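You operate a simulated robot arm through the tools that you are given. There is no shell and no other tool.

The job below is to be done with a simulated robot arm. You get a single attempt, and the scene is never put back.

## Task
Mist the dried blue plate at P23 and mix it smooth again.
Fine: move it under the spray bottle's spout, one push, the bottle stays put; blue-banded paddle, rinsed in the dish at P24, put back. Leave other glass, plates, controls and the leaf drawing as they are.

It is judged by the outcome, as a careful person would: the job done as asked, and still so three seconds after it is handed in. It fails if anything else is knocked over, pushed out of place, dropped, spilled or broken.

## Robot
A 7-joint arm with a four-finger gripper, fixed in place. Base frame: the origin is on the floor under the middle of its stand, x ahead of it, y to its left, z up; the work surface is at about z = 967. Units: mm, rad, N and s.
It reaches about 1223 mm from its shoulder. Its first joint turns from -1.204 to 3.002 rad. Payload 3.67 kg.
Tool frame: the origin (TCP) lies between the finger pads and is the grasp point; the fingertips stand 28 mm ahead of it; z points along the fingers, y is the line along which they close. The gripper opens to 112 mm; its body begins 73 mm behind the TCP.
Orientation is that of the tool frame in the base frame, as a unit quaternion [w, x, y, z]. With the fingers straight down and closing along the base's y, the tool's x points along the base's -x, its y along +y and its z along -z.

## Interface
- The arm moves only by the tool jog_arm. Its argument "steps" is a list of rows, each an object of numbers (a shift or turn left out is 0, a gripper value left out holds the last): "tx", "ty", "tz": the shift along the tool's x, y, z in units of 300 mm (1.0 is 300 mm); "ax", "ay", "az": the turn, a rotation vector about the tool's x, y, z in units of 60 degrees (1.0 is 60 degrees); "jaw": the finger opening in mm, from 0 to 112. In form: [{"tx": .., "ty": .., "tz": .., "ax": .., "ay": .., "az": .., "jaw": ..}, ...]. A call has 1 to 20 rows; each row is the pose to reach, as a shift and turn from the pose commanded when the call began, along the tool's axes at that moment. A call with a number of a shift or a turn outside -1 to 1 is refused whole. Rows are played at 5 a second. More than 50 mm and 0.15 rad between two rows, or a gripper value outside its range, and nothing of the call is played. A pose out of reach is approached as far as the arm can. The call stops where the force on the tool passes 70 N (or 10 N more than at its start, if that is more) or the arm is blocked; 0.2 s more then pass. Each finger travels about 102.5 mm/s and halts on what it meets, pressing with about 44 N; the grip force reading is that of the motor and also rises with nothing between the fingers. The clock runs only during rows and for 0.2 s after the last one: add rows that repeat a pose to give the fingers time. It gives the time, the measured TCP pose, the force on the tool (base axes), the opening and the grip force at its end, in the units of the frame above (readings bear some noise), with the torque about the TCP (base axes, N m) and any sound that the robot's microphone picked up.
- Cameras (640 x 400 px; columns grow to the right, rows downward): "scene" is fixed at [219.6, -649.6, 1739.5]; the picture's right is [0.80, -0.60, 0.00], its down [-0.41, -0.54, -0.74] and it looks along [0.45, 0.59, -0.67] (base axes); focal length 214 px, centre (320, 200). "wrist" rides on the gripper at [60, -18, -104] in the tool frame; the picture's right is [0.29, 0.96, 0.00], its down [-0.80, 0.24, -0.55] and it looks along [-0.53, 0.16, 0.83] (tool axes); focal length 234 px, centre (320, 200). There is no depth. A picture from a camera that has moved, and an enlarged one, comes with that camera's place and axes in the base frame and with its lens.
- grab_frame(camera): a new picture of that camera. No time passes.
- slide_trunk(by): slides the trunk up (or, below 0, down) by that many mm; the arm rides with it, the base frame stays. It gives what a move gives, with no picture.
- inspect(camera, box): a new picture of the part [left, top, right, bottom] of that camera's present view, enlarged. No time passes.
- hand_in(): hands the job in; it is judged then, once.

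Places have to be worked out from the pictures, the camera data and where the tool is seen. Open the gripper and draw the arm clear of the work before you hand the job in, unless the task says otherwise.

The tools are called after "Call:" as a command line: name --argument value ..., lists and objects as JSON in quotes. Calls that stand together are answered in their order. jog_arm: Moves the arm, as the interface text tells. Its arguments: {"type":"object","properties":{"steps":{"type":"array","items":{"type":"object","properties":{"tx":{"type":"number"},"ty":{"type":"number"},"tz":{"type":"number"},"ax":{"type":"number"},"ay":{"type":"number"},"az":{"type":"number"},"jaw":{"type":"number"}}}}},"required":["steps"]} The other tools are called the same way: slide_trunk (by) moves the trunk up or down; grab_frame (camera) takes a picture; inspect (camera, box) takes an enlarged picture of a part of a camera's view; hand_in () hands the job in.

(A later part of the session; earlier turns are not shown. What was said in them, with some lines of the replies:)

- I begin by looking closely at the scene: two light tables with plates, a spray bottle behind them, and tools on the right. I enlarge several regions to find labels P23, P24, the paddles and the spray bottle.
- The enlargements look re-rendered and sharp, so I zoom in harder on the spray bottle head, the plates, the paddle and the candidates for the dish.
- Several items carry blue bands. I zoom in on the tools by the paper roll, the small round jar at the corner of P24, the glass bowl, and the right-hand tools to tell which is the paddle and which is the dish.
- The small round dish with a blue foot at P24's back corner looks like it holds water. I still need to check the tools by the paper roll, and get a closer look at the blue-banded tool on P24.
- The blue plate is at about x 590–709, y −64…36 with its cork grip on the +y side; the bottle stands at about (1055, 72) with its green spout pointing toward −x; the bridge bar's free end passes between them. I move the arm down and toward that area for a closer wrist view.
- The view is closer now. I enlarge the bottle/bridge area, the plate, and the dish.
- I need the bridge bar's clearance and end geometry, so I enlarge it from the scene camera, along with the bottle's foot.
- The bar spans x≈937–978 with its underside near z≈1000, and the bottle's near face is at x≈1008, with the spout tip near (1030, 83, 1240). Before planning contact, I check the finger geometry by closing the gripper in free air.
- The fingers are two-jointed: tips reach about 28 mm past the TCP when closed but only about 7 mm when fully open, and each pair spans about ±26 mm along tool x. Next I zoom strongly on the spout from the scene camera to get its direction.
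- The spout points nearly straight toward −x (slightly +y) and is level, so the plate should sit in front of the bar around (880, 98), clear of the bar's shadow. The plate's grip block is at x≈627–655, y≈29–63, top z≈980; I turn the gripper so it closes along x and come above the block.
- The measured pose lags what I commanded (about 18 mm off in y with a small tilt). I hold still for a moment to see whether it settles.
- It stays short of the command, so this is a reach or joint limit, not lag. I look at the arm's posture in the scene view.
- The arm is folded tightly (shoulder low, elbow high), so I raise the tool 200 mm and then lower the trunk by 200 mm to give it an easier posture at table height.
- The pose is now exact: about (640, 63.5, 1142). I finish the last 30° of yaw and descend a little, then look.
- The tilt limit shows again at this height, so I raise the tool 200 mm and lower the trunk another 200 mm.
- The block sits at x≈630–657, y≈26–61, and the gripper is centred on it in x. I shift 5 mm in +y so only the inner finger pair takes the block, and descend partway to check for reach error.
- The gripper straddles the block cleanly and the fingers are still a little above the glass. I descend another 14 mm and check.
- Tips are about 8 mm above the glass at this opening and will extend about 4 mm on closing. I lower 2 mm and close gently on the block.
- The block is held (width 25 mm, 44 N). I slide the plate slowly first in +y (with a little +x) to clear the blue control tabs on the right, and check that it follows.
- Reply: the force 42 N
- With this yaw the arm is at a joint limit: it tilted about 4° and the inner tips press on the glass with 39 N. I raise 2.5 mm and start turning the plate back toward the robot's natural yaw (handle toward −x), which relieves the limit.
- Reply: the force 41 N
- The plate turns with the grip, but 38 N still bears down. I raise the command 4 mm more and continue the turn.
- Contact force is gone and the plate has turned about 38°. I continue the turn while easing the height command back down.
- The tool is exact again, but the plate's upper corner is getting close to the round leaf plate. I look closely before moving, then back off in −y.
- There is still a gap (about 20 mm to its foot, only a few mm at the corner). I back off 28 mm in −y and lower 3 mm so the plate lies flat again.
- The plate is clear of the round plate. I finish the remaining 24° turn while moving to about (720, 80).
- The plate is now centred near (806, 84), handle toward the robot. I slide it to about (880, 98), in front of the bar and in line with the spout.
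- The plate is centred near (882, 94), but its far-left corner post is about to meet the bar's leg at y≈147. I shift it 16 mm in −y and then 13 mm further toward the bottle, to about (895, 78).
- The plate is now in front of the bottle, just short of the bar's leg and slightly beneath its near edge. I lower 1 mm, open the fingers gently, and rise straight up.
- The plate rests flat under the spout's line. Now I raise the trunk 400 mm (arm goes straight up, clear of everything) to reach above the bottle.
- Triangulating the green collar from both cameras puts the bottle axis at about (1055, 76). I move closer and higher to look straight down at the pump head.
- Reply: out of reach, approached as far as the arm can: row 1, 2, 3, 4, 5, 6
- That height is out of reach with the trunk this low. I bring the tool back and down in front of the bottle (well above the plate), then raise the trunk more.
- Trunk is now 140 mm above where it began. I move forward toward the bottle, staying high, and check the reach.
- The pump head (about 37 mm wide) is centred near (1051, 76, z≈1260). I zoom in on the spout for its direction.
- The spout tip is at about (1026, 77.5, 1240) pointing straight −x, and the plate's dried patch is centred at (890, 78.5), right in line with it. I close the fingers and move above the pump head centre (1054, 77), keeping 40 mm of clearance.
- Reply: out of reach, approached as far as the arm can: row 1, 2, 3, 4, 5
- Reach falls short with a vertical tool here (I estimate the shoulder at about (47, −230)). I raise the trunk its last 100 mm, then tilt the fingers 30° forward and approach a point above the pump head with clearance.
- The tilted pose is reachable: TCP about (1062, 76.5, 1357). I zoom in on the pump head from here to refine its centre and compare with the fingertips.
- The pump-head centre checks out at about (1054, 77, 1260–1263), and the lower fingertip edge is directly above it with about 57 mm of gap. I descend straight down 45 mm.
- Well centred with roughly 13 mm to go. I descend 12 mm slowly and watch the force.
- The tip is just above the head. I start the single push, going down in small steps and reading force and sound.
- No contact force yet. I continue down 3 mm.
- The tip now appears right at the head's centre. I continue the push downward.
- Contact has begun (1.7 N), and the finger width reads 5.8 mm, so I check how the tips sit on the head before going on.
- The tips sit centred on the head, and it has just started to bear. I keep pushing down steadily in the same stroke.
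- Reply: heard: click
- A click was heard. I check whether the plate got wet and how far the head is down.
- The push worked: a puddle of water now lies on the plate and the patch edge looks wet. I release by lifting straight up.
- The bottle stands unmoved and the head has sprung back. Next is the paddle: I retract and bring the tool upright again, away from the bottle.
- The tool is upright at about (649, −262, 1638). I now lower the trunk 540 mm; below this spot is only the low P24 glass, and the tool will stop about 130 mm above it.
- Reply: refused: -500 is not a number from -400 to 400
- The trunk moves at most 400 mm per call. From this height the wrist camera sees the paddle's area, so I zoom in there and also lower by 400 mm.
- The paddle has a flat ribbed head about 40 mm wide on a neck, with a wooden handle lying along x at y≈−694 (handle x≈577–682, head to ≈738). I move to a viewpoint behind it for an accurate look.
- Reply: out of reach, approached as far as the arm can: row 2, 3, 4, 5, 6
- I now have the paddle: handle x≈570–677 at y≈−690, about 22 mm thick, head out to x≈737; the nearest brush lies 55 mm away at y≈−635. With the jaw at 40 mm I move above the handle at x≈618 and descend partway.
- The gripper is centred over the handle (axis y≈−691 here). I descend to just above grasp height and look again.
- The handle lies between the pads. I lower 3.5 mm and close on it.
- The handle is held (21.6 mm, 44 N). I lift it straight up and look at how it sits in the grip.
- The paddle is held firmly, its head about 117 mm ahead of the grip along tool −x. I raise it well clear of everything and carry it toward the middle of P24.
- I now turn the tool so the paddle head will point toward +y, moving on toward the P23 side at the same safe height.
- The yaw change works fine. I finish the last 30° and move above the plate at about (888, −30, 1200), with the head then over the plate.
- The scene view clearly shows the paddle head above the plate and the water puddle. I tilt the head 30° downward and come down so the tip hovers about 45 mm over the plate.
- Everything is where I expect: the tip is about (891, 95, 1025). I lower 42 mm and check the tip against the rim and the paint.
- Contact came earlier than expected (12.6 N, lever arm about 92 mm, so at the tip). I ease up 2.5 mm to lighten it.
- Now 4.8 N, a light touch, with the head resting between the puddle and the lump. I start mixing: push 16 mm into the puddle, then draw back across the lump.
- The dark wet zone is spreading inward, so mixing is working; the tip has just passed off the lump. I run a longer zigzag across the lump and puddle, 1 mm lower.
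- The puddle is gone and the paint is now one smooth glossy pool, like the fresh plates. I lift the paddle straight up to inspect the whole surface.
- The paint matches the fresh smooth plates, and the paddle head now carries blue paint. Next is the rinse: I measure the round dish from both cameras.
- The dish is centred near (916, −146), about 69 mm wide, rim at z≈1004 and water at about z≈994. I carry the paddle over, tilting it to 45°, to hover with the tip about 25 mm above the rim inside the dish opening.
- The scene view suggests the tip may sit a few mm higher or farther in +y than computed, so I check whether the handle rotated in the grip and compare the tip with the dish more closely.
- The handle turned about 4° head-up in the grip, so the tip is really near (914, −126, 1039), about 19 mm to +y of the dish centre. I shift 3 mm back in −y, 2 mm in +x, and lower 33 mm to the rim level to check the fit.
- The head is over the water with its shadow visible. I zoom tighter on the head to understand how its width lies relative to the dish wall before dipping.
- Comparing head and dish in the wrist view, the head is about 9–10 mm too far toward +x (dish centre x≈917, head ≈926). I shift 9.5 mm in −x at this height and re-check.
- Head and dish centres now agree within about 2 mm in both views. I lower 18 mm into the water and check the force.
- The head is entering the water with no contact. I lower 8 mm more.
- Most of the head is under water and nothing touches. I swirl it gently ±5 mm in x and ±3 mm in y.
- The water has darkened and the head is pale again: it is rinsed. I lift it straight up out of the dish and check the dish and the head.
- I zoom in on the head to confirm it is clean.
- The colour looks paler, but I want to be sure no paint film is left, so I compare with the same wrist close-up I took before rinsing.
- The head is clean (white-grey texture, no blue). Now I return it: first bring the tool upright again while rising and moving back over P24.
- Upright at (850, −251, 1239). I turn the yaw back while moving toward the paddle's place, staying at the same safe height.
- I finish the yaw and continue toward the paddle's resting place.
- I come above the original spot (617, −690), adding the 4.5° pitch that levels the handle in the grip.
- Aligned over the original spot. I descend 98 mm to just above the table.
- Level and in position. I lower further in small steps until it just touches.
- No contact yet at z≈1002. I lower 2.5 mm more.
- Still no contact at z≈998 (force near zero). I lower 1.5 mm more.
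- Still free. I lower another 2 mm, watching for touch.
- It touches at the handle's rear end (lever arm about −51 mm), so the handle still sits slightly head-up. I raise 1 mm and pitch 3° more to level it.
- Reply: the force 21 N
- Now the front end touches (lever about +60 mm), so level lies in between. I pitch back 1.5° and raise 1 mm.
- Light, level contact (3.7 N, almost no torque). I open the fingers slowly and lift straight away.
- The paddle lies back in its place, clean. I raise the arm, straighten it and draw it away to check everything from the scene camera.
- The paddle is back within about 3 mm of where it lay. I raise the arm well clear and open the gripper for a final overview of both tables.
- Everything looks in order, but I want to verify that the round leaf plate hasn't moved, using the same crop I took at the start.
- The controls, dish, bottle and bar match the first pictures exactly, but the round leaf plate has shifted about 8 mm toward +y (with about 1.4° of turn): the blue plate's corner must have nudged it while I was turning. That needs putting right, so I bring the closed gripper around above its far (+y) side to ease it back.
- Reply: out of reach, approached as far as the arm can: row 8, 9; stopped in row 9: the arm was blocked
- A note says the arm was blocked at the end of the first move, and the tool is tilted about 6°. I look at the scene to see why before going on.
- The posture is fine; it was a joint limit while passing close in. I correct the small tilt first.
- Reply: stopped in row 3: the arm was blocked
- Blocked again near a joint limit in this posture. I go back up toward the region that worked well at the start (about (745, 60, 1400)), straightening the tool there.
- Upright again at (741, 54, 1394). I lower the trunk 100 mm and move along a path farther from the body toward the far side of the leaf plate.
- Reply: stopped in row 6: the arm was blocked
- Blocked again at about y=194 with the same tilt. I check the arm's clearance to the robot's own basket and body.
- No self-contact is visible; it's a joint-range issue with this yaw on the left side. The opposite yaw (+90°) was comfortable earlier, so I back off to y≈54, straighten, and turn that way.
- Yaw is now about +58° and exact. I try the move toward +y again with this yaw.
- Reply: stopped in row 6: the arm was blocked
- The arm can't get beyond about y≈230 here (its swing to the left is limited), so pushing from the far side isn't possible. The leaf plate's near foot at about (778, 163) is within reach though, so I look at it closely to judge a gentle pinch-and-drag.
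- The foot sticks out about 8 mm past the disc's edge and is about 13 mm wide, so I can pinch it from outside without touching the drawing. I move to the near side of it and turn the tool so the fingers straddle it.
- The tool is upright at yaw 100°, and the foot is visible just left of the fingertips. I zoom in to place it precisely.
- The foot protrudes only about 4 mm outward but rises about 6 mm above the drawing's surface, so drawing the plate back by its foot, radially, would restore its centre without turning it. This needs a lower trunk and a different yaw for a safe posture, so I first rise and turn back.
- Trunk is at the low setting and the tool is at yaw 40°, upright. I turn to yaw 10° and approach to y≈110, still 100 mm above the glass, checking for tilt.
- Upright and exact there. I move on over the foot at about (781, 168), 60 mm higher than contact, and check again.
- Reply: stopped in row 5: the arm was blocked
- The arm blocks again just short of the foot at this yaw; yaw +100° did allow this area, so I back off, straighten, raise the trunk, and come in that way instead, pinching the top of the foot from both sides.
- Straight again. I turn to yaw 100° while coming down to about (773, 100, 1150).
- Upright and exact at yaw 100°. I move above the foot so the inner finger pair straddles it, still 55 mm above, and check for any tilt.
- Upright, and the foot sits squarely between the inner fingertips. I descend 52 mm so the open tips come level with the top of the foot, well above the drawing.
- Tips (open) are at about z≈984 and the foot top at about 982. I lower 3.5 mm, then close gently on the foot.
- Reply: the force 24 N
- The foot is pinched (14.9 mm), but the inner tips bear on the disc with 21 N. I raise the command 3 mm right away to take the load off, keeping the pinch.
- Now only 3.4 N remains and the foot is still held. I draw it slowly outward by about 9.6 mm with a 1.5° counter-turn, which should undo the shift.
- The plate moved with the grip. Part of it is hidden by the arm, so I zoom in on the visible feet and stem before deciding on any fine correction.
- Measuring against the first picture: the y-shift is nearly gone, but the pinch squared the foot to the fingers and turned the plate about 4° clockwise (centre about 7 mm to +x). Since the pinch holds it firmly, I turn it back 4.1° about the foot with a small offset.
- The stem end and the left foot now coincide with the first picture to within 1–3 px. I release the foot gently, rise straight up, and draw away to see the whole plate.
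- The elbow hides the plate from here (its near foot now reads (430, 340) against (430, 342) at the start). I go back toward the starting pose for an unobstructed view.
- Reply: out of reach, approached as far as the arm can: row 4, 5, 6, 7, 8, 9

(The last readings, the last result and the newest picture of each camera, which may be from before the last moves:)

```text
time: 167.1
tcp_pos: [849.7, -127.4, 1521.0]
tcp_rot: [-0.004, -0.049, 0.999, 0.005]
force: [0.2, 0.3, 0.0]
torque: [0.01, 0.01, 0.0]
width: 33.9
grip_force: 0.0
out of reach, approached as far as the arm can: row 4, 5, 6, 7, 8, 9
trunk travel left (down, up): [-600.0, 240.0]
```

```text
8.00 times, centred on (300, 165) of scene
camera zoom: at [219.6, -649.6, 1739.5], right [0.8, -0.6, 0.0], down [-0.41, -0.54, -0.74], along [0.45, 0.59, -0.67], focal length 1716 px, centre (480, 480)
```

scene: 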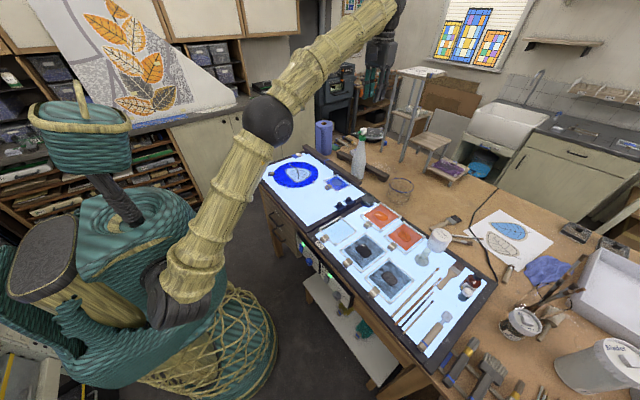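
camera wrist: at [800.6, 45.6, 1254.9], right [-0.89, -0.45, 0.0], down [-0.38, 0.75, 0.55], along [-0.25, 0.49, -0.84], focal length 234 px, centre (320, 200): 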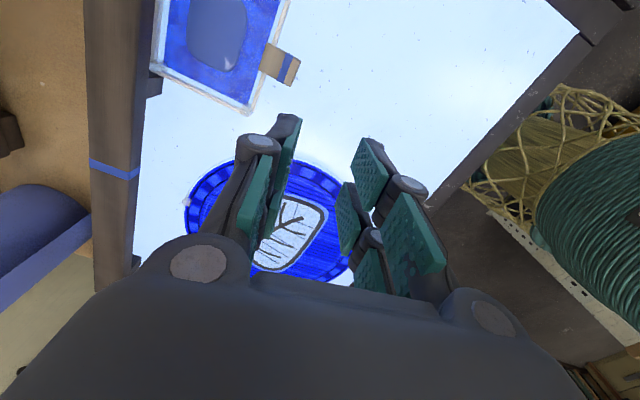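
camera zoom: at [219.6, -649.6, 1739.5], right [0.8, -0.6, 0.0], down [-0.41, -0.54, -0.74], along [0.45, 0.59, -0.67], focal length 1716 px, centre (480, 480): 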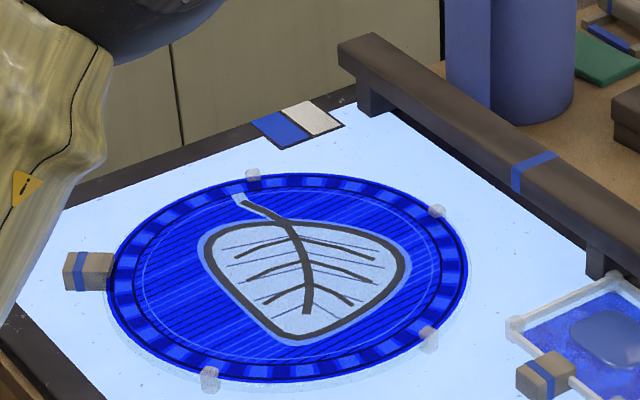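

The leaf plate is now back to within about 2 mm and half a degree of its first position. I check close-up that its drawing is unmarked near that foot, and that the blue plate and everything else are still as they should be.

Call:
inspect --camera "scene" --box '[300, 165, 335, 195]'

Call:
inspect --camera "scene" --box '[320, 165, 360, 205]'

Call:
inspect --camera "scene" --box '[240, 120, 400, 240]'

Call:
inspect --camera "scene" --box '[300, 190, 500, 360]'

```text
13.33 times, centred on (318, 180) of scene
camera zoom: at [219.6, -649.6, 1739.5], right [0.8, -0.6, 0.0], down [-0.41, -0.54, -0.74], along [0.45, 0.59, -0.67], focal length 2860 px, centre (353, 467)
```

zoom: 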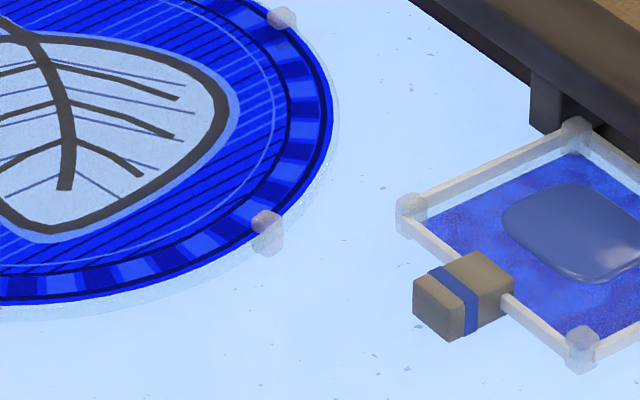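

```text
10.00 times, centred on (340, 185) of scene
camera zoom: at [219.6, -649.6, 1739.5], right [0.8, -0.6, 0.0], down [-0.41, -0.54, -0.74], along [0.45, 0.59, -0.67], focal length 2145 px, centre (120, 350)
```

zoom: 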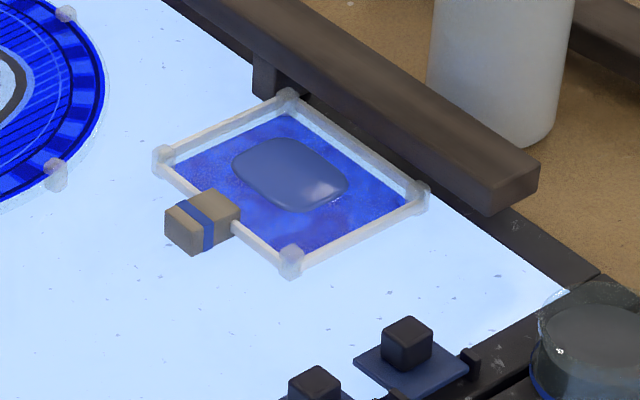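

```text
3.33 times, centred on (320, 180) of scene
camera zoom: at [219.6, -649.6, 1739.5], right [0.8, -0.6, 0.0], down [-0.41, -0.54, -0.74], along [0.45, 0.59, -0.67], focal length 715 px, centre (320, 267)
```

zoom: 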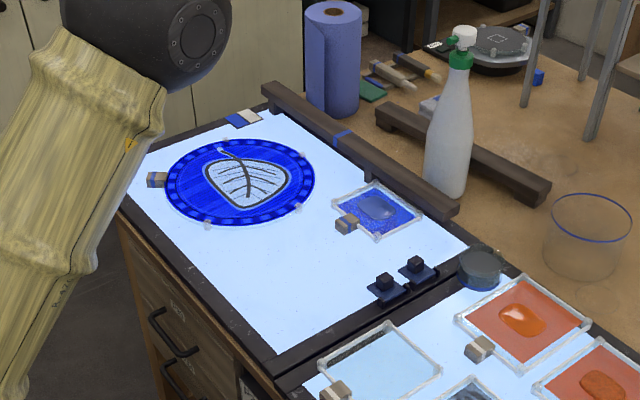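

```text
2.35 times, centred on (400, 275) of scene
camera zoom: at [219.6, -649.6, 1739.5], right [0.8, -0.6, 0.0], down [-0.41, -0.54, -0.74], along [0.45, 0.59, -0.67], focal length 505 px, centre (132, 24)
```

zoom: 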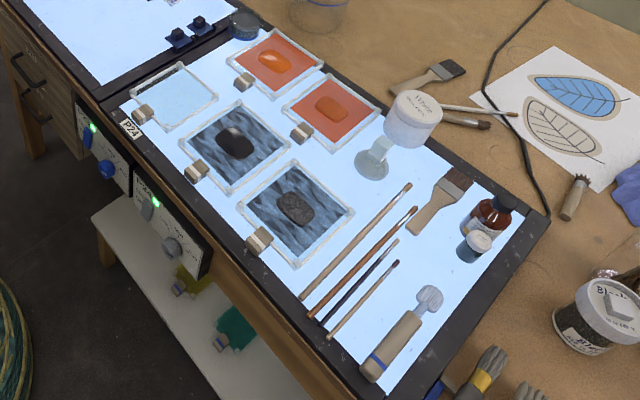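

Everything checks out: the blue paint is smooth, the paddle is clean and back, and the bottle, dish, controls and drawing are in place. I open the gripper fully, with the arm high and clear, before handing in.

Call:
jog_arm --steps '[{"jaw": 60}, {"jaw": 90}, {"jaw": 111}, {"jaw": 111}]'

Call:
grab_frame --camera "scene"

```text
time: 168.1
tcp_pos: [849.4, -127.0, 1521.8]
tcp_rot: [-0.005, -0.051, 0.999, 0.005]
force: [0.0, 0.8, 1.1]
torque: [-0.01, 0.01, 0.01]
width: 111.0
grip_force: 0.1
trunk travel left (down, up): [-600.0, 240.0]
```

```text
taken
```

scene: 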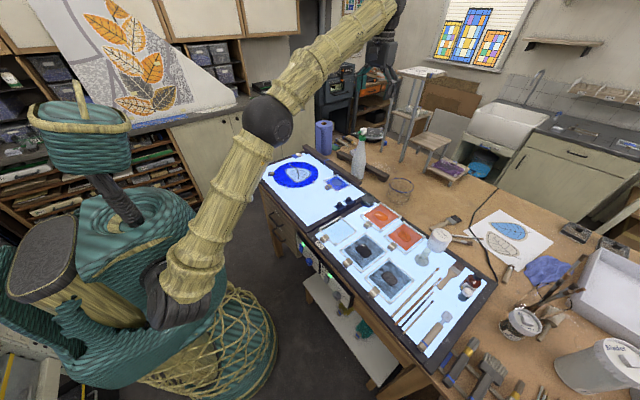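

The gripper is open and the arm is high and clear, with every item standing where it belongs. I hand the job in.

Call:
hand_in

```text
The job is handed in.
```

The dried blue plate has been misted once and mixed smooth again. In the last pictures its paint looks as glossy as the fresh plates.

- **Plate:** I slid it across P23 to sit in front of the spray bottle's spout and left it there. I didn't move it back to its old spot.
- **Bottle:** I gave it one push and it has not moved.
- **Paddle:** I mixed with the blue-banded paddle and rinsed it in the round glass dish at the corner of P24. It looked clean, and I laid it back within about 3 mm of where it was. The rinse water in the dish is now dark.

**Leaf plate bumped:** while I was turning the blue plate, its corner pushed the round leaf plate about 8 mm out of place. I moved it back by one of its clear feet. By the pictures it is now within about 2–3 mm of where it started. While I was gripping that foot, the fingertips pressed on the glass near the edge with about 21 N for a moment. I see no mark on the drawing.

In the last pictures the other plates, the controls, the bridge bar and the paper drawing look the same as at the start.
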